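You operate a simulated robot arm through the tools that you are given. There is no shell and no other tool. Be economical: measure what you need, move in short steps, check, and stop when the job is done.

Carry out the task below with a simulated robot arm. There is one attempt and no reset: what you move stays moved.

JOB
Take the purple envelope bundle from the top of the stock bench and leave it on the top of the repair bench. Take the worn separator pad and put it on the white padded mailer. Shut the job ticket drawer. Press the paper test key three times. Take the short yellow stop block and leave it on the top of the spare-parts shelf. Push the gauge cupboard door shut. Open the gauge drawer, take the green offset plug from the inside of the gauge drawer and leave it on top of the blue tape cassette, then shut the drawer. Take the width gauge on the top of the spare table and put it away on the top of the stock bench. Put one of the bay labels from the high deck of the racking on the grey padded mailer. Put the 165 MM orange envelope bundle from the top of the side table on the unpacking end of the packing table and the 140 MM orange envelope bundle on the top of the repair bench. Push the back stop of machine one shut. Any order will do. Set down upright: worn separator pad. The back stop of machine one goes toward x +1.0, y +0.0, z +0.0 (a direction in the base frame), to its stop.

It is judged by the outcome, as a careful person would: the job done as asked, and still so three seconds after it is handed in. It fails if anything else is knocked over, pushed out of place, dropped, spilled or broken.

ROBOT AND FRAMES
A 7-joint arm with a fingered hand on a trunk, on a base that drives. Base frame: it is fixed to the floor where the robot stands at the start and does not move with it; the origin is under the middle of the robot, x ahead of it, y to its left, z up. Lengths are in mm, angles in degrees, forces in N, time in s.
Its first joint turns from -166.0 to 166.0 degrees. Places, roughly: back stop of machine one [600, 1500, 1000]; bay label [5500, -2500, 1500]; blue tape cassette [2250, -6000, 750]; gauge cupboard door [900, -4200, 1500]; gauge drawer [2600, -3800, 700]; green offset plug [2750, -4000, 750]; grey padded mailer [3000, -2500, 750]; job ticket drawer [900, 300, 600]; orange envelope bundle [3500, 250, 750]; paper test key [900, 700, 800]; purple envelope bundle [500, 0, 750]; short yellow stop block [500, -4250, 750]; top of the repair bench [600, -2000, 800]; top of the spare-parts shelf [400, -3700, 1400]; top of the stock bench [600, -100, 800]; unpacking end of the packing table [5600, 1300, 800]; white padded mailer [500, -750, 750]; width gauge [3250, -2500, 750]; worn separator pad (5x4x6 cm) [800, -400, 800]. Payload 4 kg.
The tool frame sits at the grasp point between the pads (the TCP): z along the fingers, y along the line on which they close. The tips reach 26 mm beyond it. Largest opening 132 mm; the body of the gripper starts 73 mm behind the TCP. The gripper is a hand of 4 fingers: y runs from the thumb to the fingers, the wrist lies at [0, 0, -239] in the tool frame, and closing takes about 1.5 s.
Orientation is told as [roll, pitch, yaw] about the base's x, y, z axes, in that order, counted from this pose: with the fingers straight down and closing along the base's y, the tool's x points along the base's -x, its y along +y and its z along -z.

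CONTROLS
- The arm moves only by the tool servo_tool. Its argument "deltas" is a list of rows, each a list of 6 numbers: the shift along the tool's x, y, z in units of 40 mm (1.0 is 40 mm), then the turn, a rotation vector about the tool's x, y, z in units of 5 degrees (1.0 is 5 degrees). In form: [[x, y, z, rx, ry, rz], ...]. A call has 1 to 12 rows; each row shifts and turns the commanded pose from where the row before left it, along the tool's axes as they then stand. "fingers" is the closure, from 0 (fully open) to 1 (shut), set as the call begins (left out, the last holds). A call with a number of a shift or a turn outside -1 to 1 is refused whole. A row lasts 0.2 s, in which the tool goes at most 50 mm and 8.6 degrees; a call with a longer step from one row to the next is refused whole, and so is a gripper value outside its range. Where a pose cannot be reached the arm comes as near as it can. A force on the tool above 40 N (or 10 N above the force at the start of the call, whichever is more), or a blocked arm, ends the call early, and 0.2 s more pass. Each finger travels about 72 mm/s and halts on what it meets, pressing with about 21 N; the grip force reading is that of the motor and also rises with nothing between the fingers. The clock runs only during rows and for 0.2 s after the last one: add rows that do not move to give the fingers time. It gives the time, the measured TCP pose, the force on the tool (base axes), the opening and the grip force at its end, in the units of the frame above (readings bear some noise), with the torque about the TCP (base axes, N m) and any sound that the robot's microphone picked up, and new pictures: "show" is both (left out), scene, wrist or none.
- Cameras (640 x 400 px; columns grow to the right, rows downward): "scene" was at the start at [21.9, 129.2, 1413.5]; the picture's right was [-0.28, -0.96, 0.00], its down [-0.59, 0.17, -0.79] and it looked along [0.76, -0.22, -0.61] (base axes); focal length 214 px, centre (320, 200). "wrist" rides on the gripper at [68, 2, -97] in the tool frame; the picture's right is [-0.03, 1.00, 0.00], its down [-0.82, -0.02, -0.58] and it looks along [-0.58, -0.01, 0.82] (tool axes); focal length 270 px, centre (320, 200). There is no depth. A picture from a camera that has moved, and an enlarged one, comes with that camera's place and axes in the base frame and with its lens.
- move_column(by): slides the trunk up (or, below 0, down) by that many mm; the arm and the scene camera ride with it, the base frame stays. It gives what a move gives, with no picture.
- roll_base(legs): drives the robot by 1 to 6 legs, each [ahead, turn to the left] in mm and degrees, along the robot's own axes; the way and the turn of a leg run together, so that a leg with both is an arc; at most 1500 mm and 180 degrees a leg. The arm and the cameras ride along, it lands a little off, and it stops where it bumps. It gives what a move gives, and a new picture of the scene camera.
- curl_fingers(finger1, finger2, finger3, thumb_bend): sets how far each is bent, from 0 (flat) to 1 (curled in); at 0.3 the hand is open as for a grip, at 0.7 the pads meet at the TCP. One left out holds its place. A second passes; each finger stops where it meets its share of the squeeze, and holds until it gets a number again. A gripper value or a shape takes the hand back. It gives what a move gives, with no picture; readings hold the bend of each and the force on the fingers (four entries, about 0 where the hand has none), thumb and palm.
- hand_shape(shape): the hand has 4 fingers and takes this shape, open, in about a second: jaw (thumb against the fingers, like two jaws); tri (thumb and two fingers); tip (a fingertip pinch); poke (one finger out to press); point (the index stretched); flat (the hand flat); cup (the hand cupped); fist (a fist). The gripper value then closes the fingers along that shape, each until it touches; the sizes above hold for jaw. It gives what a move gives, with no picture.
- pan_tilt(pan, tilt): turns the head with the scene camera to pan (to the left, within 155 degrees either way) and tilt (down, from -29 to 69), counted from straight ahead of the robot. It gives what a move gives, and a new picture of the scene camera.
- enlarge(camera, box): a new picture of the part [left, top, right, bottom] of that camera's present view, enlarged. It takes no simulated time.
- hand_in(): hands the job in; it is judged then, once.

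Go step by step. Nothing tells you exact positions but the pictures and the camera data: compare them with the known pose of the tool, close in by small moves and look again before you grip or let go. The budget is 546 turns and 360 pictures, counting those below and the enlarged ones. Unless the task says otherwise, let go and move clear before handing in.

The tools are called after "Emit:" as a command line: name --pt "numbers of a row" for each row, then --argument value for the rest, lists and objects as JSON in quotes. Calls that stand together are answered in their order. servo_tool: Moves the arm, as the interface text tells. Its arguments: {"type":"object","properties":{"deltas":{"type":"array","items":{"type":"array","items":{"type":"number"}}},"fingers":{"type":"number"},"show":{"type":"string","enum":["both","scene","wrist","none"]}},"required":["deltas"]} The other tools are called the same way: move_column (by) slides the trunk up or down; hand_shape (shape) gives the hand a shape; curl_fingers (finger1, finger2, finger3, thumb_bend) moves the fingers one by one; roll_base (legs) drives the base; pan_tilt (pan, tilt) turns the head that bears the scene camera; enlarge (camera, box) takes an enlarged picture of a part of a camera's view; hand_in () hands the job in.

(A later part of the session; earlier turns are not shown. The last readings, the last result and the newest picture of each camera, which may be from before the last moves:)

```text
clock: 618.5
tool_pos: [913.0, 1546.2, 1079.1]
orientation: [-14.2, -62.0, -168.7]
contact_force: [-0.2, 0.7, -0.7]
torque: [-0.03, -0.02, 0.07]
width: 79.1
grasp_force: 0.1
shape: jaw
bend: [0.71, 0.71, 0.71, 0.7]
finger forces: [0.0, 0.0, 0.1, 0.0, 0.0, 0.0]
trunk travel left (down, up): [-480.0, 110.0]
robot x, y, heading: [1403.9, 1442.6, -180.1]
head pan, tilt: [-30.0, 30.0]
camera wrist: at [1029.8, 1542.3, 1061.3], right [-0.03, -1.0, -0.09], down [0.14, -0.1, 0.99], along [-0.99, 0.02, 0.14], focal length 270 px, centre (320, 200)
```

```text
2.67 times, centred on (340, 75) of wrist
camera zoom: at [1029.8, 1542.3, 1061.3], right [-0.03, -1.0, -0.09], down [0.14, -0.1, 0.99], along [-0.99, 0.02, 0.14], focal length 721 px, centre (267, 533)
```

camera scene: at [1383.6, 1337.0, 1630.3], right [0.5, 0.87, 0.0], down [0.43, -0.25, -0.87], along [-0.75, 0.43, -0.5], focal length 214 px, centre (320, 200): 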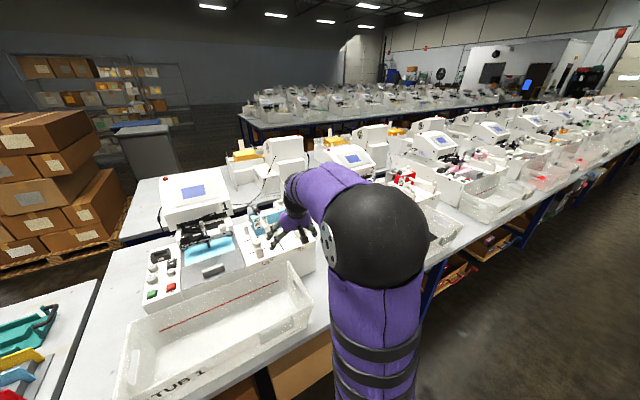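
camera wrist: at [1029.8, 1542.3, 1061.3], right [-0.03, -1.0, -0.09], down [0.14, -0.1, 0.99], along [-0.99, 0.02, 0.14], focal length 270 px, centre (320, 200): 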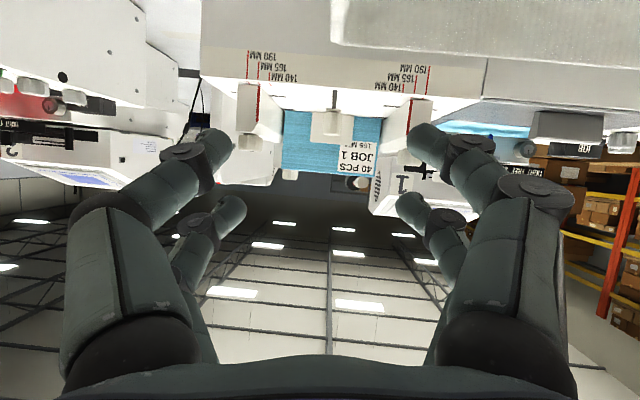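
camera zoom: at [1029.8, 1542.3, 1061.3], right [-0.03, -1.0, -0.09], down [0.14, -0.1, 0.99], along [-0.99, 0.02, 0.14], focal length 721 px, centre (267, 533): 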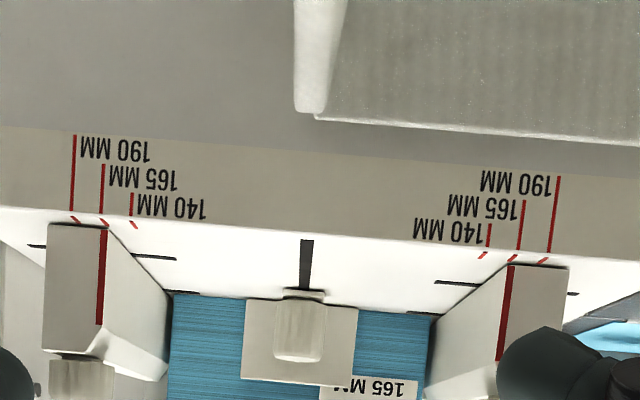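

Emit:
servo_tool --pt "0 0 0 0 0 1" --pt "-0.21 0 0.97 0 0 0" --pt "-0.21 0 0.97 0 0 0" --pt "-0.21 0 0.97 0 0 0" --pt "-0.21 0 0.97 0 0 0" --pt "0 0 0 0 0 0" --show "both"

```text
clock: 619.9
tool_pos: [759.7, 1559.5, 1038.3]
orientation: [-4.8, -62.7, -179.4]
contact_force: [0.0, 1.3, -0.3]
torque: [-0.01, -0.02, 0.02]
width: 79.0
grasp_force: 0.1
shape: jaw
bend: [0.71, 0.71, 0.71, 0.7]
finger forces: [0.0, 0.0, 0.1, 0.0, 0.0, 0.1]
trunk travel left (down, up): [-480.0, 110.0]
robot x, y, heading: [1402.8, 1443.2, -179.5]
head pan, tilt: [-30.0, 30.0]
camera scene: at [1383.3, 1337.5, 1530.3], right [0.5, 0.87, 0.0], down [0.43, -0.25, -0.87], along [-0.75, 0.43, -0.5], focal length 214 px, centre (320, 200)
camera wrist: at [876.3, 1549.0, 1020.4], right [-0.07, -1.0, -0.02], down [0.14, -0.03, 0.99], along [-0.99, 0.07, 0.14], focal length 270 px, centre (320, 200)
```

scene: 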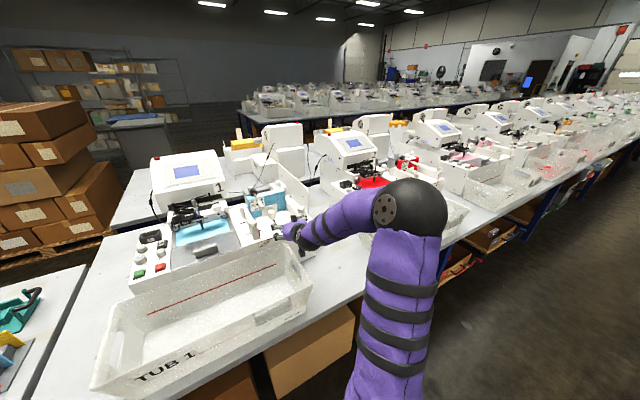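
wrist: 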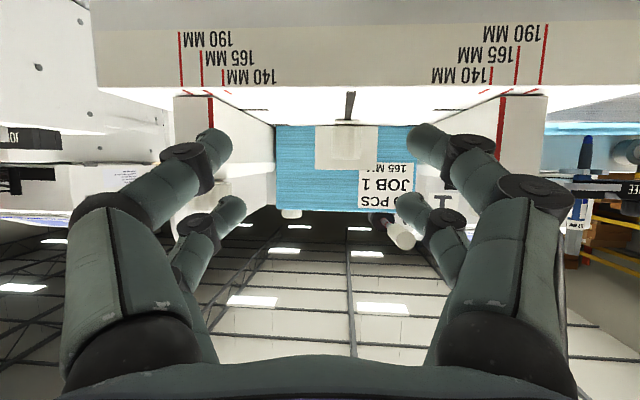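

The lever handle sits too close for a side grip. I'll instead press on the knob's top with closed fingers, hand turned 90°, and drag it along +x. I retreat and reposition.

Emit:
servo_tool --pt "0 0 -0.9 0 0 0" --pt "0 0 -0.9 0 0 0" --pt "0 0 -0.9 0 0 0" --pt "0 0 -0.9 0 0 0" --pt "0 0 -0.9 0 0 0" --pt "0 0 0 0 1 0" --pt "0 0 0 0 1 0" --pt "0 0 0 0 1 0" --pt "0 0 0 0 1 0" --pt "0 0 0 0 1 0" --pt "0 0 0 0 1 0" --pt "0 0 0 0 1 0" --fingers 1 --show "none"

Emit:
move_column --by 105

Emit:
servo_tool --pt "0 0 0 0 1 0" --pt "0 0 0 0 1 0" --pt "0 0 0 0 1 0" --pt "0 0 0 0 1 0" --pt "0 0 0 0 1 0" --pt "0 0 0 0 0.5 0" --pt "0 0 0 0 0 -1" --pt "0 0 0 0 0 -1" --pt "0 0 0 0 0 -1" --pt "0 0 0 0 0 -1" --pt "0 0 0 0 0 -1" --pt "0 0 0 0 0 -1" --show "none"

Emit:
servo_tool --pt "0 0 0 0 0 -1" --pt "0 0 0 0 0 -1" --pt "0 0 0 0 0 -1" --pt "0 0 0 0 0 -1" --pt "0 0 0 0 0 -1" --pt "0 0 0 0 0 -1" --pt "0 0 0 0 0 -1" --pt "0 0 0 0 0 -1" --pt "0 0 0 0 0 -1" --pt "0 0 0 0 0 -1" --pt "0 0 0 0 0 -1" --pt "0 0 0 0 0 -1" --show "none"

Emit:
roll_base --legs '[[105, 0]]'

```text
clock: 622.5
tool_pos: [919.7, 1543.6, 1118.5]
orientation: [-2.3, -28.0, 177.5]
contact_force: [-0.4, 0.8, 0.0]
torque: [-0.02, 0.0, -0.02]
width: 0.0
grasp_force: 21.3
shape: jaw
bend: [0.62, 0.63, 0.63, 0.7]
finger forces: [0.1, 0.1, 0.1, 0.0, 0.0, 0.1]
trunk travel left (down, up): [-480.0, 110.0]
robot x, y, heading: [1403.2, 1442.6, -179.7]
head pan, tilt: [-30.0, 30.0]
```

```text
clock: 623.9
tool_pos: [921.3, 1543.8, 1223.7]
orientation: [-2.4, -27.9, 177.4]
contact_force: [-0.2, -0.9, -0.2]
torque: [-0.05, -0.01, 0.03]
width: 0.0
grasp_force: 20.9
shape: jaw
bend: [0.62, 0.63, 0.63, 0.7]
finger forces: [0.0, 0.1, 0.0, 0.0, 0.1, 0.0]
trunk travel left (down, up): [-585.0, 5.0]
robot x, y, heading: [1404.6, 1441.2, -179.9]
head pan, tilt: [-30.0, 30.0]
```

```text
clock: 626.5
tool_pos: [919.5, 1544.3, 1224.6]
orientation: [-2.1, 0.7, -153.6]
contact_force: [0.0, 0.8, -0.1]
torque: [0.01, 0.0, -0.01]
width: 0.2
grasp_force: 21.0
shape: jaw
bend: [0.62, 0.63, 0.63, 0.7]
finger forces: [0.0, 0.1, 0.0, 0.0, 0.1, 0.0]
trunk travel left (down, up): [-585.0, 5.0]
robot x, y, heading: [1404.1, 1444.9, -179.9]
head pan, tilt: [-30.0, 30.0]
```

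```text
clock: 629.1
tool_pos: [919.8, 1544.4, 1224.4]
orientation: [-0.4, 2.1, -93.5]
contact_force: [0.2, 0.4, 0.1]
torque: [-0.02, 0.01, -0.02]
width: 0.0
grasp_force: 21.2
shape: jaw
bend: [0.62, 0.63, 0.63, 0.7]
finger forces: [0.1, 0.0, 0.0, 0.0, 0.0, 0.0]
trunk travel left (down, up): [-585.0, 5.0]
robot x, y, heading: [1402.2, 1442.4, -179.9]
head pan, tilt: [-30.0, 30.0]
```

```text
clock: 630.2
tool_pos: [812.4, 1542.7, 1223.9]
orientation: [-0.4, 2.1, -93.5]
contact_force: [-0.3, 0.4, -0.2]
torque: [0.01, -0.02, -0.01]
width: 0.2
grasp_force: 20.7
shape: jaw
bend: [0.62, 0.63, 0.63, 0.7]
finger forces: [0.0, 0.0, 0.1, 0.0, 0.0, 0.0]
trunk travel left (down, up): [-585.0, 5.0]
robot x, y, heading: [1296.8, 1441.0, -179.6]
head pan, tilt: [-30.0, 30.0]
camera scene: at [1277.1, 1336.5, 1635.3], right [0.5, 0.87, 0.0], down [0.44, -0.25, -0.87], along [-0.75, 0.43, -0.5], focal length 214 px, centre (320, 200)
```

scene: 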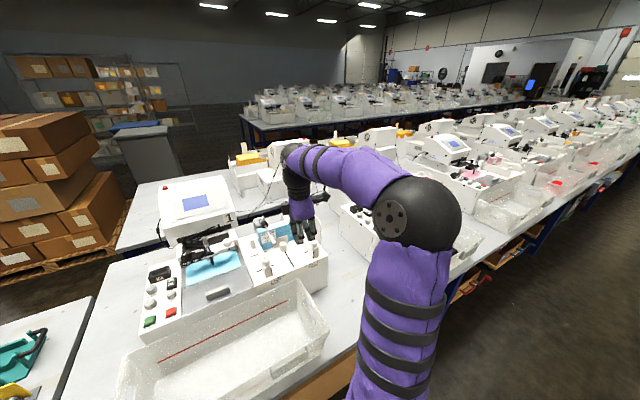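

Emit:
servo_tool --pt "0.04 -0.83 0 0 0 0" --pt "0.04 -0.83 0 0 0 0" --pt "0.04 -0.83 0 0 0 0" --pt "0.04 -0.83 0 0 0 0" --pt "0.04 -0.83 0 0 0 0" --pt "0 -0.83 0 0 0 0" --pt "0 0 0.6 0 0 0" --pt "0 0 0.6 0 0 0" --pt "0 0 0.6 0 0 0" --pt "0 0 0 0 0 0" --show "wrist"

Emit:
enlarge --camera "scene" --box '[210, 180, 350, 300]'

```text
clock: 632.5
tool_pos: [621.6, 1564.0, 1150.3]
orientation: [-0.6, 2.1, -93.5]
contact_force: [0.2, 0.0, 0.3]
torque: [-0.03, 0.02, -0.01]
width: 0.0
grasp_force: 20.9
shape: jaw
bend: [0.62, 0.63, 0.63, 0.7]
finger forces: [0.0, 0.0, 0.1, 0.1, 0.1, 0.0]
out of reach, approached as far as the arm can: row 6
trunk travel left (down, up): [-585.0, 5.0]
robot x, y, heading: [1294.1, 1442.3, -179.7]
head pan, tilt: [-30.0, 30.0]
camera wrist: at [628.2, 1626.9, 1249.7], right [1.0, -0.09, -0.01], down [-0.07, -0.83, 0.55], along [-0.05, -0.54, -0.84], focal length 270 px, centre (320, 200)
```

wrist: 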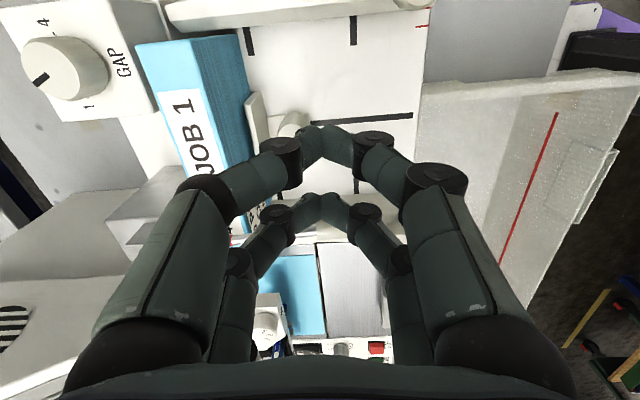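

```text
3.33 times, centred on (280, 240) of scene
camera zoom: at [1278.2, 1336.6, 1635.3], right [0.5, 0.87, 0.0], down [0.43, -0.25, -0.87], along [-0.75, 0.43, -0.5], focal length 715 px, centre (453, 67)
```

zoom: 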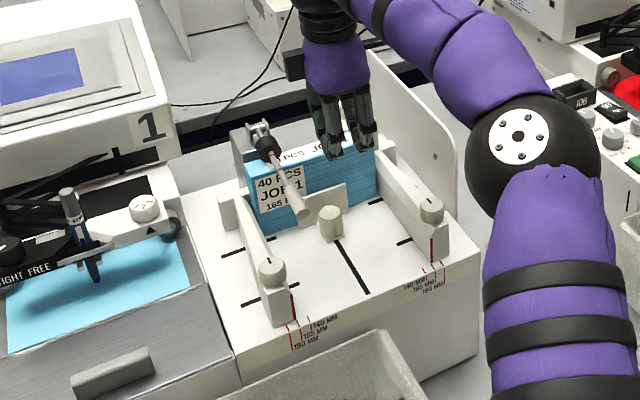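

Emit:
servo_tool --pt "0.05 -0.22 0.6 0 0 0" --pt "0 0 0.7 0 0 0" --pt "0 0 0.6 0 0 0" --pt "0 0 0 0 0 0" --show "wrist"

Emit:
enlarge --camera "scene" --box '[230, 200, 350, 290]'

```text
clock: 633.5
tool_pos: [614.9, 1569.0, 1075.9]
orientation: [-0.5, 2.1, -93.5]
contact_force: [0.4, 0.4, 0.5]
torque: [-0.03, -0.03, -0.01]
width: 0.0
grasp_force: 21.5
shape: jaw
bend: [0.62, 0.63, 0.63, 0.7]
finger forces: [0.1, 0.0, 0.0, 0.1, 0.0, 0.0]
trunk travel left (down, up): [-585.0, 5.0]
robot x, y, heading: [1298.2, 1445.8, -179.5]
head pan, tilt: [-30.0, 30.0]
camera wrist: at [619.7, 1631.8, 1174.7], right [1.0, -0.09, -0.01], down [-0.07, -0.83, 0.55], along [-0.05, -0.54, -0.84], focal length 270 px, centre (320, 200)
```

wrist: 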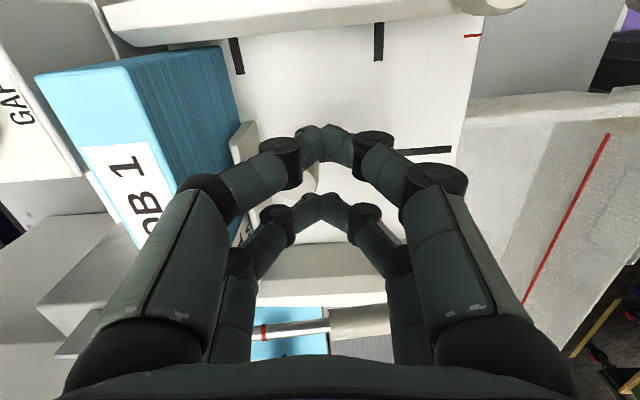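

```text
4.44 times, centred on (290, 245) of scene
camera zoom: at [1277.9, 1336.5, 1635.3], right [0.5, 0.87, 0.0], down [0.43, -0.25, -0.87], along [-0.75, 0.43, -0.5], focal length 953 px, centre (453, 0)
```

zoom: 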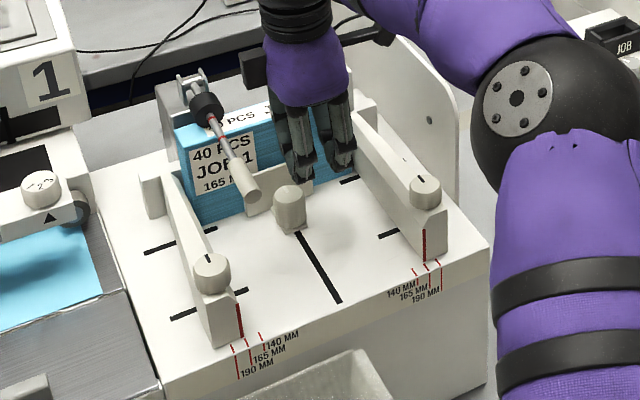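

Emit:
servo_tool --pt "-0.05 -0.05 0.3 0 0 0" --pt "0 0 0.2 0 0 0" --pt "0 0 0.1 0 0 0" --pt "0 0 0.05 0 0 0" --pt "0 0 0 0 0 0" --show "none"

```text
clock: 634.6
tool_pos: [610.1, 1568.9, 1048.9]
orientation: [-0.5, 2.1, -93.5]
contact_force: [0.1, 0.0, 0.1]
torque: [-0.02, 0.01, 0.01]
width: 0.1
grasp_force: 20.9
shape: jaw
bend: [0.62, 0.63, 0.63, 0.7]
finger forces: [0.0, 0.0, 0.0, 0.0, 0.0, 0.1]
trunk travel left (down, up): [-585.0, 5.0]
robot x, y, heading: [1296.8, 1442.0, -179.7]
head pan, tilt: [-30.0, 30.0]
```

Emit:
servo_tool --pt "0 0 0.06 0 0 0" --pt "0 0 0.06 0 0 0" --pt "0 0 0 0 0 0" --show "none"

Emit:
servo_tool --pt "0 0 0.06 0 0 0" --pt "0 0 0.06 0 0 0" --pt "0 0 0 0 0 0" --show "wrist"

Emit:
enlarge --camera "scene" --box '[240, 210, 330, 280]'

```text
clock: 635.5
tool_pos: [611.0, 1567.7, 1045.9]
orientation: [-0.6, 2.0, -93.5]
contact_force: [-1.5, -0.3, 10.0]
torque: [-0.24, 0.13, -0.02]
width: 0.0
grasp_force: 21.1
shape: jaw
bend: [0.62, 0.63, 0.65, 0.7]
finger forces: [0.1, 0.0, 0.0, 0.1, 0.1, 0.1]
trunk travel left (down, up): [-585.0, 5.0]
robot x, y, heading: [1298.7, 1442.3, -179.8]
head pan, tilt: [-30.0, 30.0]
```

```text
clock: 636.2
tool_pos: [612.9, 1567.6, 1043.5]
orientation: [-0.8, 2.2, -93.5]
contact_force: [-1.0, 3.1, 31.0]
torque: [-0.59, 0.03, -0.06]
width: 0.0
grasp_force: 20.9
shape: jaw
bend: [0.62, 0.63, 0.71, 0.7]
finger forces: [0.1, 0.1, 0.1, 0.1, 0.0, 0.0]
trunk travel left (down, up): [-585.0, 5.0]
robot x, y, heading: [1298.0, 1439.8, -179.7]
head pan, tilt: [-30.0, 30.0]
camera wrist: at [619.3, 1631.7, 1142.1], right [1.0, -0.09, -0.01], down [-0.07, -0.83, 0.55], along [-0.06, -0.54, -0.84], focal length 270 px, centre (320, 200)
```

wrist: 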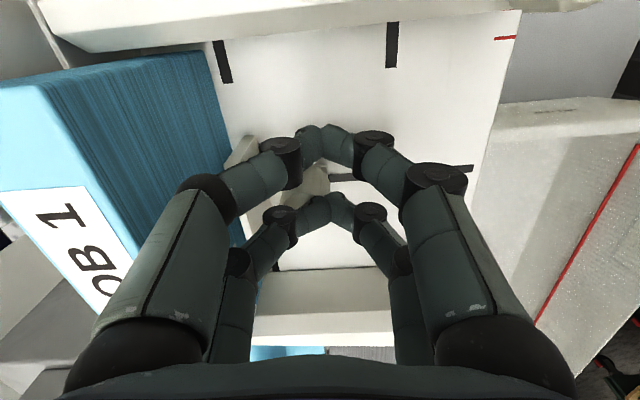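

```text
5.71 times, centred on (285, 245) of scene
camera zoom: at [1281.1, 1336.4, 1635.6], right [0.5, 0.87, 0.0], down [0.43, -0.25, -0.87], along [-0.75, 0.43, -0.5], focal length 1226 px, centre (520, -57)
```

zoom: 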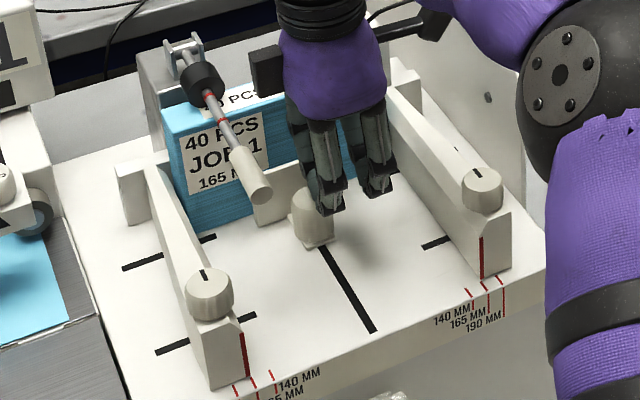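

Emit:
servo_tool --pt "0 0 -0.03 0 0 0" --pt "0 0.15 0 0 0 0" --pt "0 0.15 0 0 0 0" --pt "0 0.15 0 0 0 0" --pt "0 0.15 0 0 0 0" --pt "0 0 0 0 0 0" --show "none"

Emit:
enlarge --camera "scene" --box '[240, 210, 330, 280]'

```text
clock: 637.6
tool_pos: [636.0, 1568.1, 1042.2]
orientation: [-0.8, 2.1, -93.5]
contact_force: [-1.2, 7.9, 31.4]
torque: [-0.44, -0.03, -0.01]
width: 0.0
grasp_force: 20.7
shape: jaw
bend: [0.62, 0.63, 0.71, 0.7]
finger forces: [0.0, 0.1, 0.0, 0.1, 0.1, 0.1]
trunk travel left (down, up): [-585.0, 5.0]
robot x, y, heading: [1296.6, 1443.9, -179.7]
head pan, tilt: [-30.0, 30.0]
```

```text
5.71 times, centred on (285, 245) of scene
camera zoom: at [1281.0, 1337.1, 1635.5], right [0.5, 0.87, 0.0], down [0.43, -0.25, -0.87], along [-0.75, 0.43, -0.5], focal length 1226 px, centre (520, -57)
```

zoom: 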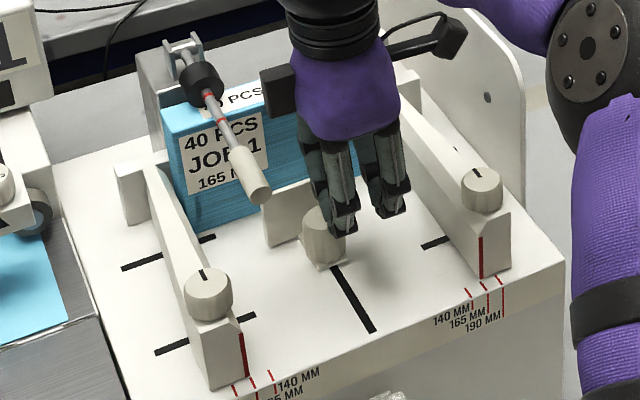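

Dragging works: the stop is sliding toward +x. I continue.

Emit:
servo_tool --pt "0 0.2 0 0 0 0" --pt "0 0.2 0 0 0 0" --pt "0 0.2 0 0 0 0" --pt "0 0.2 0 0 0 0" --pt "0 0.2 0 0 0 0" --pt "0 0 0 0 0 0" --show "none"

Emit:
enlarge --camera "scene" --box '[240, 210, 330, 280]'

```text
clock: 639.0
tool_pos: [676.6, 1564.8, 1039.3]
orientation: [-0.4, 2.1, -93.5]
contact_force: [-0.5, 0.5, 0.3]
torque: [0.0, 0.03, 0.0]
width: 0.2
grasp_force: 21.0
shape: jaw
bend: [0.62, 0.63, 0.69, 0.7]
finger forces: [0.0, 0.0, 0.0, 0.0, 0.1, 0.0]
trunk travel left (down, up): [-585.0, 5.0]
robot x, y, heading: [1296.0, 1443.9, -179.7]
head pan, tilt: [-30.0, 30.0]
```

```text
5.71 times, centred on (285, 245) of scene
camera zoom: at [1278.1, 1336.5, 1635.2], right [0.5, 0.87, 0.0], down [0.43, -0.25, -0.87], along [-0.75, 0.43, -0.5], focal length 1226 px, centre (520, -57)
```

zoom: 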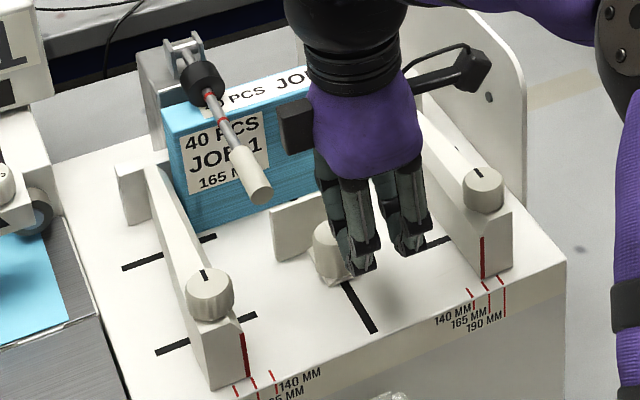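

Emit:
servo_tool --pt "0 0 -0.8 0 0 0" --pt "0 0 0 0 0 0" --show "none"

Emit:
enlarge --camera "scene" --box '[240, 210, 330, 280]'

Emit:
enlarge --camera "wrist" --box '[160, 60, 440, 300]'

```text
clock: 639.6
tool_pos: [674.9, 1564.0, 1073.1]
orientation: [-0.4, 2.2, -93.4]
contact_force: [-0.2, -0.6, -0.1]
torque: [0.04, 0.0, 0.0]
width: 0.0
grasp_force: 21.1
shape: jaw
bend: [0.62, 0.63, 0.69, 0.7]
finger forces: [0.0, 0.0, 0.1, 0.0, 0.1, 0.0]
trunk travel left (down, up): [-585.0, 5.0]
robot x, y, heading: [1300.0, 1441.3, -179.5]
head pan, tilt: [-30.0, 30.0]
```

```text
5.71 times, centred on (285, 245) of scene
camera zoom: at [1278.1, 1336.4, 1635.3], right [0.5, 0.87, 0.0], down [0.43, -0.25, -0.87], along [-0.75, 0.43, -0.5], focal length 1226 px, centre (520, -57)
```

zoom: 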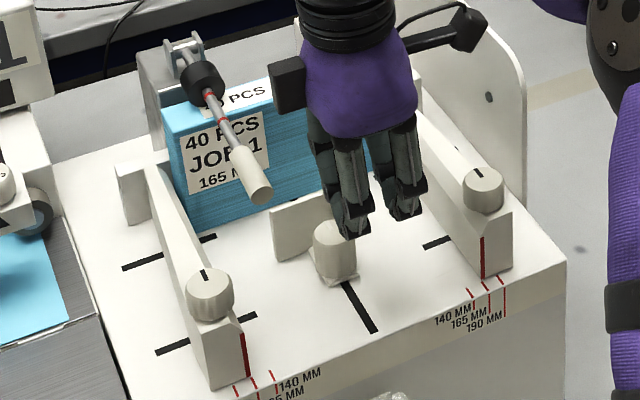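

```text
1.67 times, centred on (300, 180) of wrist
camera zoom: at [680.7, 1626.4, 1171.7], right [1.0, -0.09, -0.01], down [-0.07, -0.83, 0.55], along [-0.05, -0.54, -0.84], focal length 450 px, centre (353, 233)
```

zoom: 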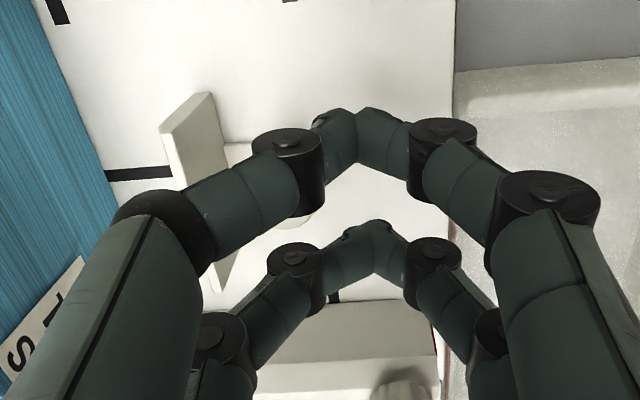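

Emit:
servo_tool --pt "-0.1 -0.5 -0.2 0 0 0" --pt "-0.1 -0.5 0 0 0 0" --pt "0 -0.5 0 0 0 0" --pt "0 -0.05 0.4 0 0 0" --pt "0 0 0.3 0 0 0" --pt "0 0 0.2 0 0 0" --pt "0 0 0.1 0 0 0" --pt "0 0 0 0 0 0" --show "wrist"

Emit:
enlarge --camera "scene" --box '[240, 210, 330, 280]'

```text
clock: 641.1
tool_pos: [610.6, 1560.3, 1055.0]
orientation: [-1.5, 2.1, -93.5]
contact_force: [-0.3, 0.2, 14.9]
torque: [-0.03, 0.01, 0.09]
width: 0.1
grasp_force: 21.1
shape: jaw
bend: [0.62, 0.64, 0.69, 0.7]
finger forces: [0.0, 0.0, 0.1, 0.0, 0.0, 0.0]
trunk travel left (down, up): [-585.0, 5.0]
robot x, y, heading: [1299.6, 1443.2, -179.8]
head pan, tilt: [-30.0, 30.0]
stopped in row 7: the force on the tool passed its limit (the readings are from after the stop); the commanded pose is now the measured one
camera wrist: at [617.8, 1623.3, 1154.3], right [1.0, -0.09, -0.03], down [-0.06, -0.84, 0.55], along [-0.07, -0.54, -0.84], focal length 270 px, centre (320, 200)
```

wrist: 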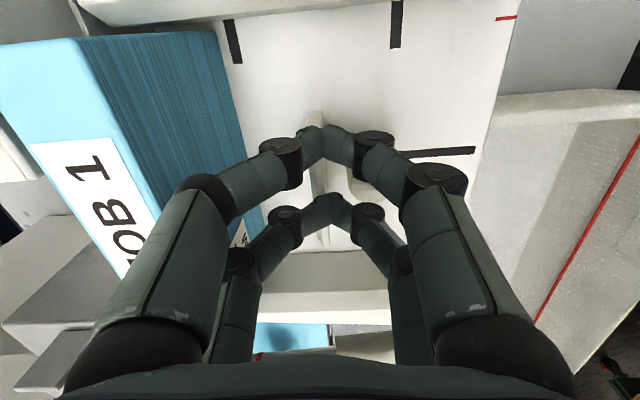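

```text
5.71 times, centred on (285, 245) of scene
camera zoom: at [1278.9, 1336.2, 1635.3], right [0.5, 0.87, 0.0], down [0.43, -0.25, -0.87], along [-0.75, 0.43, -0.5], focal length 1226 px, centre (520, -57)
```

zoom: 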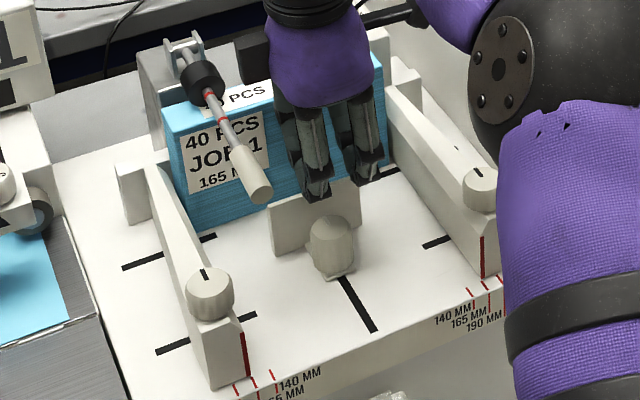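

Emit:
servo_tool --pt "0 0 -0.4 0 0 0" --pt "0 -0.5 0 0 0 0" --pt "0 0 0.3 0 0 0" --pt "0 0 0.3 0 0 0" --pt "0 0 0.15 0 0 0" --pt "0 0 0 0 0 0" --show "wrist"

```text
clock: 642.5
tool_pos: [594.4, 1561.9, 1042.0]
orientation: [-1.6, 2.2, -93.7]
contact_force: [24.1, 0.5, 32.2]
torque: [-0.4, 0.64, -0.16]
width: 0.0
grasp_force: 20.9
shape: jaw
bend: [0.62, 0.62, 0.66, 0.7]
finger forces: [0.5, 19.7, 12.0, 0.0, 13.2, 0.1]
trunk travel left (down, up): [-585.0, 5.0]
robot x, y, heading: [1298.0, 1445.6, -179.7]
head pan, tilt: [-30.0, 30.0]
camera wrist: at [602.5, 1625.9, 1142.5], right [1.0, -0.09, -0.03], down [-0.06, -0.84, 0.55], along [-0.07, -0.54, -0.84], focal length 270 px, centre (320, 200)
```

wrist: 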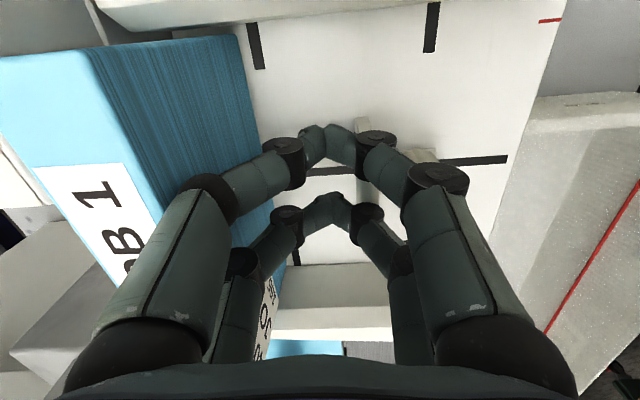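

Emit:
servo_tool --pt "0 0.15 -0.05 0 0 0" --pt "0 0.2 0 0 0 0" --pt "0 0.2 0 0 0 0" --pt "0 0.2 0 0 0 0" --pt "0 0 0 0 0 0" --show "wrist"

Emit:
enlarge --camera "scene" --box '[240, 210, 330, 280]'

```text
clock: 643.7
tool_pos: [620.5, 1560.9, 1039.6]
orientation: [-1.1, 2.3, -93.6]
contact_force: [-1.3, -0.1, 0.4]
torque: [0.05, 0.0, -0.02]
width: 0.1
grasp_force: 21.5
shape: jaw
bend: [0.62, 0.62, 0.66, 0.7]
finger forces: [0.9, 0.0, 0.0, 0.1, 0.0, 0.0]
trunk travel left (down, up): [-585.0, 5.0]
robot x, y, heading: [1297.7, 1445.2, -179.5]
head pan, tilt: [-30.0, 30.0]
camera wrist: at [628.0, 1623.7, 1138.8], right [1.0, -0.09, -0.02], down [-0.06, -0.84, 0.55], along [-0.07, -0.54, -0.84], focal length 270 px, centre (320, 200)
```

wrist: 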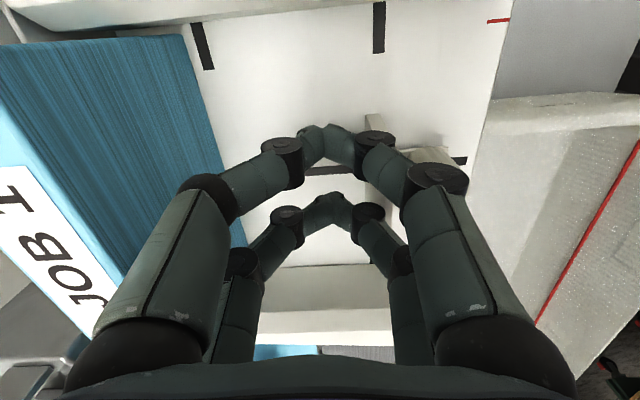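

```text
5.71 times, centred on (285, 245) of scene
camera zoom: at [1278.0, 1336.5, 1635.3], right [0.5, 0.87, 0.0], down [0.43, -0.25, -0.87], along [-0.75, 0.43, -0.5], focal length 1226 px, centre (520, -57)
```

zoom: 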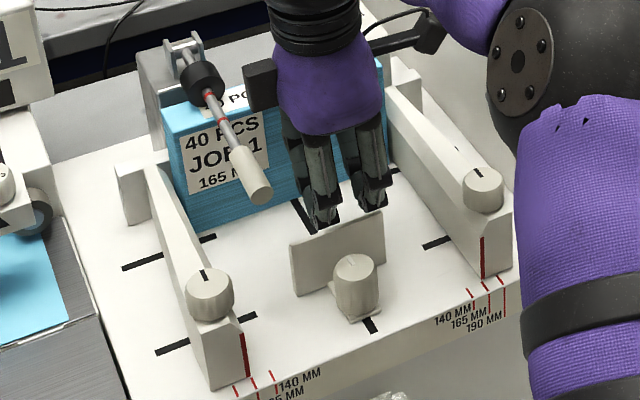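

The fingers are behind the plate and push it freely. I continue until it meets its stop.

Emit:
servo_tool --pt "0 0.2 0 0 0 0" --pt "0 0.2 0 0 0 0" --pt "0 0.2 0 0 0 0" --pt "0 0.15 0 0 0 0" --pt "0 0.15 0 0 0 0" --pt "0 0.15 0 0 0 0" --pt "0 0.15 0 0 0 0" --pt "0 0.15 0 0 0 0" --pt "0 0.15 0 0 0 0" --pt "0 0 0 0 0 0" --show "none"

Emit:
enlarge --camera "scene" --box '[240, 210, 330, 280]'

```text
clock: 645.0
tool_pos: [652.2, 1557.7, 1044.7]
orientation: [-2.7, 2.2, -93.6]
contact_force: [-9.8, 0.2, 10.0]
torque: [-0.01, -0.05, 0.0]
width: 0.2
grasp_force: 21.6
shape: jaw
bend: [0.62, 0.6, 0.7, 0.7]
finger forces: [0.0, 0.0, 0.0, 0.0, 0.1, 0.0]
trunk travel left (down, up): [-585.0, 5.0]
robot x, y, heading: [1297.3, 1442.8, -179.5]
head pan, tilt: [-30.0, 30.0]
stopped in row 6: the force on the tool passed its limit (the readings are from after the stop); the commanded pose is now the measured one
```

```text
5.71 times, centred on (285, 245) of scene
camera zoom: at [1276.9, 1336.5, 1635.1], right [0.5, 0.87, 0.0], down [0.43, -0.25, -0.87], along [-0.75, 0.43, -0.5], focal length 1226 px, centre (520, -57)
```

zoom: 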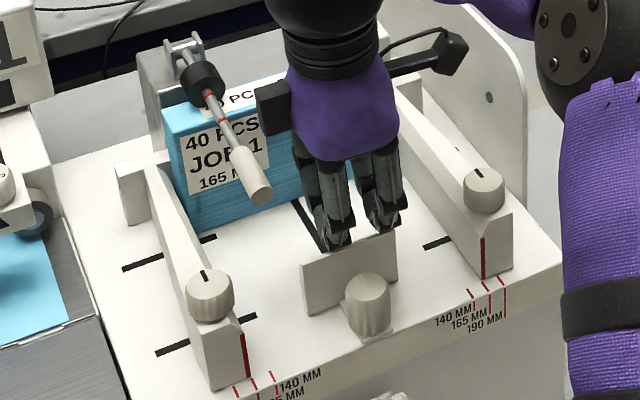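

The back stop is at its stop. I raise the hand, back away and restore a neutral arm pose.

Emit:
servo_tool --pt "0 0 -0.8 0 0 0" --pt "0 0 -1 0 0 0" --pt "0 0 -1 0 0 0" --pt "0 0 -1 0 0 0" --pt "0 0 0 0 0 0" --show "none"

Emit:
roll_base --legs '[[-420, 0]]'

Emit:
servo_tool --pt "0 0 0 0 0 1" --pt "0 0 0 0 0 1" --pt "0 0 0 0 0 1" --pt "0 0 0 0 0 1" --pt "0 0 0 0 0 1" --pt "0 0 0 0 0 1" --pt "0 0 0 0 0 1" --pt "0 0 0 0 0 1" --pt "0 0 0 0 0 1" --pt "0 0 0 0 0 1" --pt "0 0 0 0 0 1" --pt "0 0 0 0 0 1" --show "none"

Emit:
servo_tool --pt "0 0 0 0 0 1" --pt "0 0 0 0 0 1" --pt "0 0 0 0 0 1" --pt "0 0 0 0 0 1" --pt "0 0 0 0 0 1" --pt "0 0 0 0 0 1" --pt "0.9 0.5 0 0 0 0" --pt "0.9 0.5 0 0 0 0" --pt "0.9 0.5 0 0 0 0" --pt "0.9 0.5 0 0 0 0" --pt "0.5 0.5 0 0 0 0" --pt "0 0 0 0 0 0" --fingers 0.2 --show "none"

Emit:
move_column --by -180

Emit:
pan_tilt --pan 150 --tilt 20

```text
clock: 646.2
tool_pos: [659.3, 1551.7, 1196.3]
orientation: [-2.2, 2.2, -93.6]
contact_force: [-0.3, 0.0, 0.7]
torque: [0.0, 0.01, 0.0]
width: 0.0
grasp_force: 20.8
shape: jaw
bend: [0.62, 0.6, 0.69, 0.7]
finger forces: [0.1, 0.0, 0.0, 0.1, 0.1, 0.0]
trunk travel left (down, up): [-585.0, 5.0]
robot x, y, heading: [1299.1, 1443.2, -179.6]
head pan, tilt: [-30.0, 30.0]
```

```text
clock: 648.8
tool_pos: [1078.7, 1551.3, 1195.5]
orientation: [-2.3, 2.3, -93.3]
contact_force: [0.7, -0.4, 0.1]
torque: [-0.01, -0.01, 0.0]
width: 0.1
grasp_force: 21.0
shape: jaw
bend: [0.62, 0.6, 0.69, 0.7]
finger forces: [0.0, 0.1, 0.0, 0.0, 0.0, 0.0]
trunk travel left (down, up): [-585.0, 5.0]
robot x, y, heading: [1716.7, 1449.7, -179.2]
head pan, tilt: [-30.0, 30.0]
camera scene: at [1698.0, 1339.8, 1635.3], right [0.49, 0.87, 0.0], down [0.44, -0.25, -0.87], along [-0.75, 0.42, -0.5], focal length 214 px, centre (320, 200)
```

scene: 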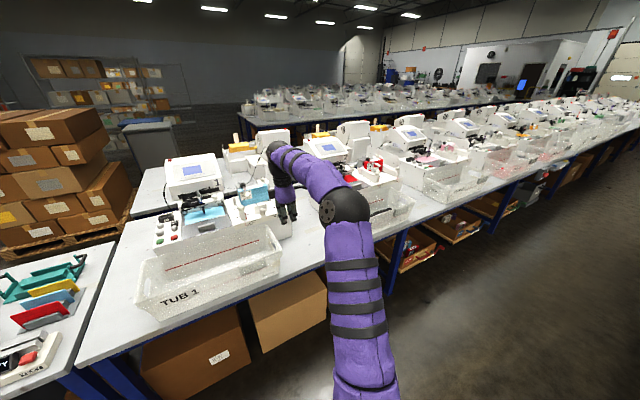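

```text
clock: 651.4
tool_pos: [1079.7, 1551.5, 1195.7]
orientation: [-3.0, -0.8, -153.3]
contact_force: [1.4, 0.2, 0.3]
torque: [0.02, -0.01, 0.02]
width: 0.0
grasp_force: 21.0
shape: jaw
bend: [0.62, 0.6, 0.69, 0.7]
finger forces: [0.0, 0.0, 0.1, 0.1, 0.0, 0.0]
trunk travel left (down, up): [-585.0, 5.0]
robot x, y, heading: [1716.6, 1443.9, -179.4]
head pan, tilt: [-30.0, 30.0]
```

```text
clock: 654.0
tool_pos: [1236.2, 1442.0, 1184.3]
orientation: [-2.2, -2.2, 176.7]
contact_force: [-0.5, 0.5, -0.5]
torque: [0.01, 0.02, 0.02]
width: 105.2
grasp_force: 0.1
shape: jaw
bend: [0.59, 0.59, 0.59, 0.45]
finger forces: [0.0, 0.0, 0.0, 0.0, 0.0, 0.0]
trunk travel left (down, up): [-585.0, 5.0]
robot x, y, heading: [1715.9, 1451.1, -179.5]
head pan, tilt: [-30.0, 30.0]
```

```text
clock: 656.0
tool_pos: [1236.3, 1443.2, 1004.0]
orientation: [-2.2, -2.2, 176.8]
contact_force: [0.3, -1.1, -0.2]
torque: [0.0, 0.0, 0.01]
width: 105.4
grasp_force: 0.1
shape: jaw
bend: [0.59, 0.59, 0.59, 0.45]
finger forces: [0.0, 0.0, 0.0, 0.1, 0.1, 0.0]
trunk travel left (down, up): [-405.0, 185.0]
robot x, y, heading: [1715.2, 1449.7, -179.4]
head pan, tilt: [-30.0, 30.0]
```

```text
clock: 658.7
tool_pos: [1238.0, 1441.5, 1002.9]
orientation: [-2.2, -2.2, 176.8]
contact_force: [-0.4, -0.1, -0.7]
torque: [-0.03, 0.01, 0.03]
width: 105.4
grasp_force: 0.1
shape: jaw
bend: [0.59, 0.59, 0.59, 0.45]
finger forces: [0.0, 0.0, 0.0, 0.0, 0.0, 0.0]
trunk travel left (down, up): [-405.0, 185.0]
robot x, y, heading: [1716.2, 1448.7, -179.5]
head pan, tilt: [150.0, 20.0]
camera scene: at [1857.7, 1249.7, 1471.4], right [-0.49, -0.87, 0.0], down [-0.3, 0.17, -0.94], along [0.82, -0.46, -0.34], focal length 214 px, centre (320, 200)
```

scene: 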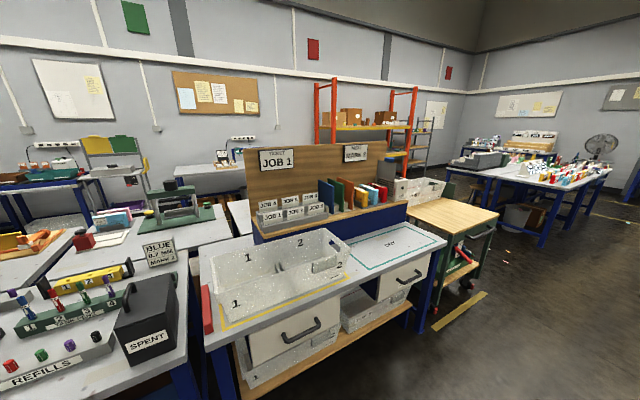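

Next are the orange bundles on the side table near [3500, 250]. I drive around south of the cart to look for it.

Emit:
roll_base --legs '[[0, 89.5], [1450, 0], [1300, 0], [0, 90], [1400, 0]]'

Emit:
pan_tilt --pan 70 --tilt 20

Emit:
pan_tilt --pan 20 --tilt 10

```text
clock: 686.3
tool_pos: [3691.1, -1234.4, 1004.9]
orientation: [-2.3, -2.2, -1.8]
contact_force: [-0.4, -0.5, 0.3]
torque: [0.02, 0.0, 0.04]
width: 105.4
grasp_force: 0.0
shape: jaw
bend: [0.59, 0.59, 0.59, 0.45]
finger forces: [0.1, 0.0, 0.1, 0.1, 0.0, 0.1]
trunk travel left (down, up): [-405.0, 185.0]
robot x, y, heading: [3210.6, -1252.8, 2.3]
head pan, tilt: [150.0, 20.0]
camera scene: at [3062.1, -1055.3, 1471.4], right [0.47, 0.88, 0.0], down [0.3, -0.16, -0.94], along [-0.83, 0.44, -0.34], focal length 214 px, centre (320, 200)
```

scene: 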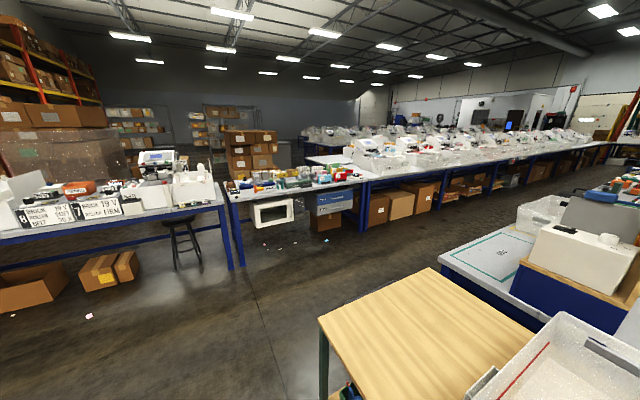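

```text
clock: 687.8
tool_pos: [3691.3, -1233.9, 1005.0]
orientation: [-2.1, -2.2, -1.7]
contact_force: [-1.0, 0.9, -0.6]
torque: [-0.01, -0.05, 0.04]
width: 105.4
grasp_force: 0.0
shape: jaw
bend: [0.59, 0.59, 0.59, 0.45]
finger forces: [0.0, 0.1, 0.1, 0.0, 0.0, 0.0]
trunk travel left (down, up): [-405.0, 185.0]
robot x, y, heading: [3208.4, -1251.9, 2.2]
head pan, tilt: [70.0, 20.0]
camera scene: at [3173.1, -1010.3, 1471.4], right [0.95, -0.31, 0.0], down [-0.11, -0.33, -0.94], along [0.29, 0.89, -0.34], focal length 214 px, centre (320, 200)
```

scene: 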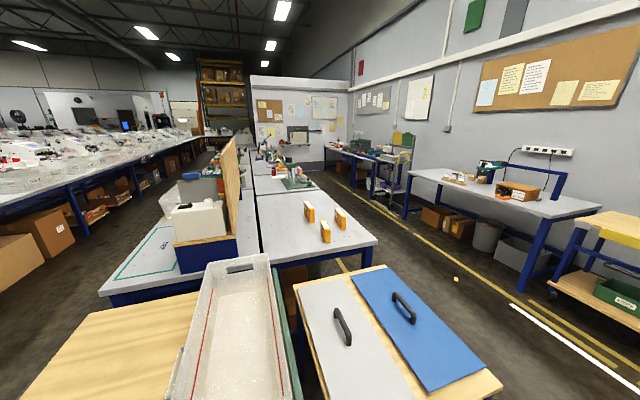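

```text
clock: 689.0
tool_pos: [3691.7, -1234.2, 1004.3]
orientation: [-2.2, -2.2, -1.8]
contact_force: [-0.3, 0.5, 0.3]
torque: [0.0, -0.01, 0.0]
width: 105.3
grasp_force: 0.1
shape: jaw
bend: [0.59, 0.59, 0.59, 0.45]
finger forces: [0.1, 0.0, 0.0, 0.1, 0.0, 0.0]
trunk travel left (down, up): [-405.0, 185.0]
robot x, y, heading: [3209.8, -1251.6, 2.2]
head pan, tilt: [20.0, 10.0]
camera scene: at [3230.6, -1064.0, 1487.6], right [0.38, -0.93, 0.0], down [-0.16, -0.07, -0.98], along [0.91, 0.37, -0.17], focal length 214 px, centre (320, 200)
```

scene: 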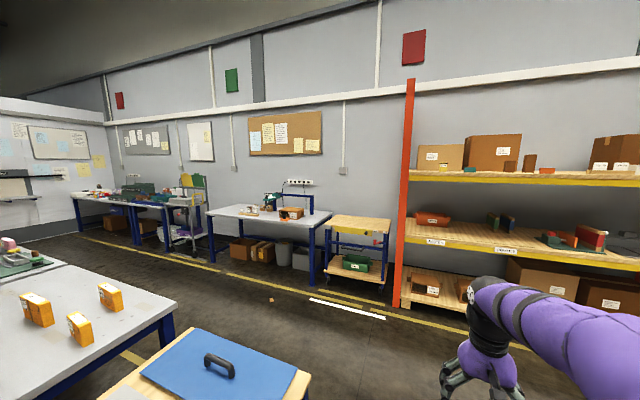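

Emit:
pan_tilt --pan 68 --tilt 25

Emit:
enlarge --camera "scene" --box '[260, 150, 400, 250]'

```text
clock: 690.1
tool_pos: [3691.0, -1233.1, 1005.4]
orientation: [-2.3, -2.2, -1.9]
contact_force: [-0.6, 0.1, 0.4]
torque: [-0.02, -0.03, 0.03]
width: 105.5
grasp_force: 0.1
shape: jaw
bend: [0.59, 0.59, 0.59, 0.45]
finger forces: [0.0, 0.0, 0.1, 0.0, 0.1, 0.0]
trunk travel left (down, up): [-405.0, 185.0]
robot x, y, heading: [3209.4, -1253.5, 2.0]
head pan, tilt: [68.0, 25.0]
camera scene: at [3175.9, -1012.4, 1463.3], right [0.94, -0.34, 0.0], down [-0.14, -0.4, -0.91], along [0.31, 0.85, -0.42], focal length 214 px, centre (320, 200)
```

scene: 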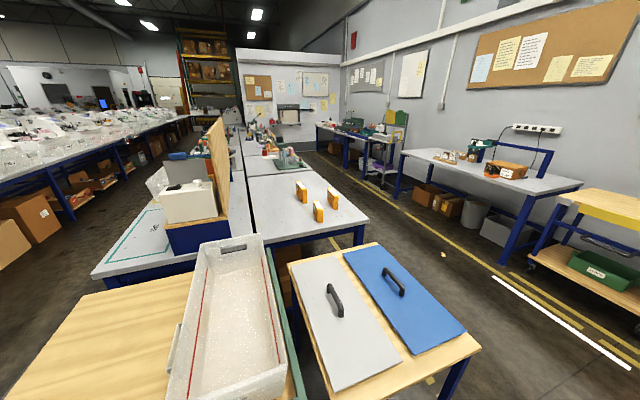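

```text
4.00 times, centred on (330, 200) of scene
camera zoom: at [3175.9, -1012.4, 1463.3], right [0.94, -0.34, 0.0], down [-0.14, -0.4, -0.91], along [0.31, 0.85, -0.42], focal length 858 px, centre (280, 200)
```

zoom: 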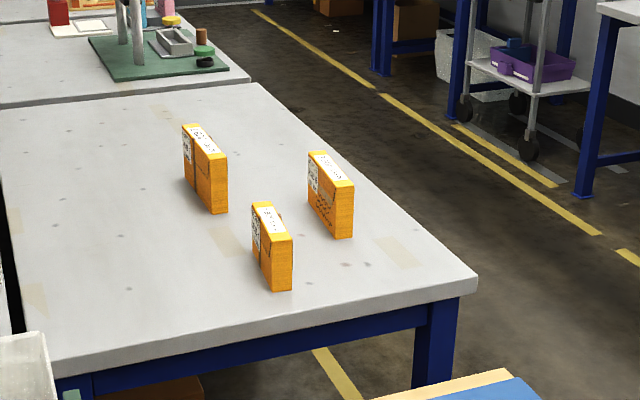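

The side table carries three orange bundles. I drive to its east side to read the labels.

Emit:
roll_base --legs '[[1080, 0], [0, 88], [1480, 0], [0, 90]]'

Emit:
pan_tilt --pan 10 --tilt 30

Emit:
enlarge --camera "scene" --box '[200, 140, 480, 320]'

```text
clock: 710.3
tool_pos: [3749.1, 263.0, 1004.6]
orientation: [-2.1, -2.2, 179.3]
contact_force: [-0.1, -0.2, 0.5]
torque: [0.01, 0.01, -0.01]
width: 105.5
grasp_force: 0.0
shape: jaw
bend: [0.59, 0.59, 0.59, 0.45]
finger forces: [0.0, 0.1, 0.1, 0.0, 0.0, 0.0]
trunk travel left (down, up): [-405.0, 185.0]
robot x, y, heading: [4227.7, 293.8, -176.8]
head pan, tilt: [68.0, 25.0]
camera scene: at [4265.4, 52.5, 1463.3], right [-0.95, 0.32, 0.0], down [0.14, 0.4, -0.91], along [-0.29, -0.86, -0.42], focal length 214 px, centre (320, 200)
```

scene: 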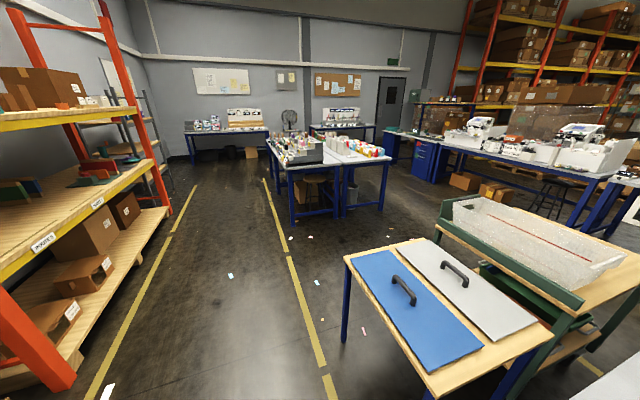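

```text
clock: 711.6
tool_pos: [3749.3, 262.1, 1005.0]
orientation: [-2.2, -2.2, 179.3]
contact_force: [0.5, 0.1, -0.3]
torque: [-0.01, 0.01, -0.03]
width: 105.4
grasp_force: 0.1
shape: jaw
bend: [0.59, 0.59, 0.59, 0.45]
finger forces: [0.0, 0.0, 0.0, 0.0, 0.1, 0.1]
trunk travel left (down, up): [-405.0, 185.0]
robot x, y, heading: [4226.2, 287.3, -176.9]
head pan, tilt: [10.0, 30.0]
camera scene: at [4207.1, 119.0, 1455.3], right [-0.23, 0.97, 0.0], down [0.49, 0.11, -0.87], along [-0.84, -0.2, -0.5], focal length 214 px, centre (320, 200)
```

scene: 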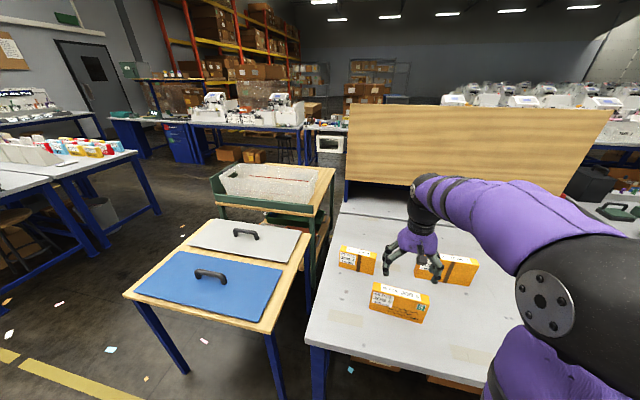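

```text
2.22 times, centred on (340, 230) of scene
camera zoom: at [4207.1, 119.0, 1455.3], right [-0.23, 0.97, 0.0], down [0.49, 0.11, -0.87], along [-0.84, -0.2, -0.5], focal length 477 px, centre (276, 133)
```

zoom: 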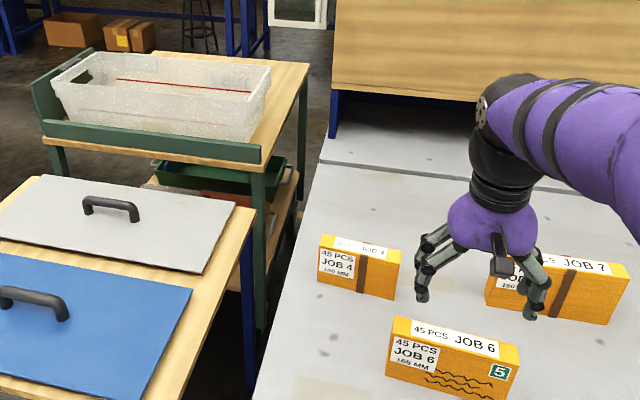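

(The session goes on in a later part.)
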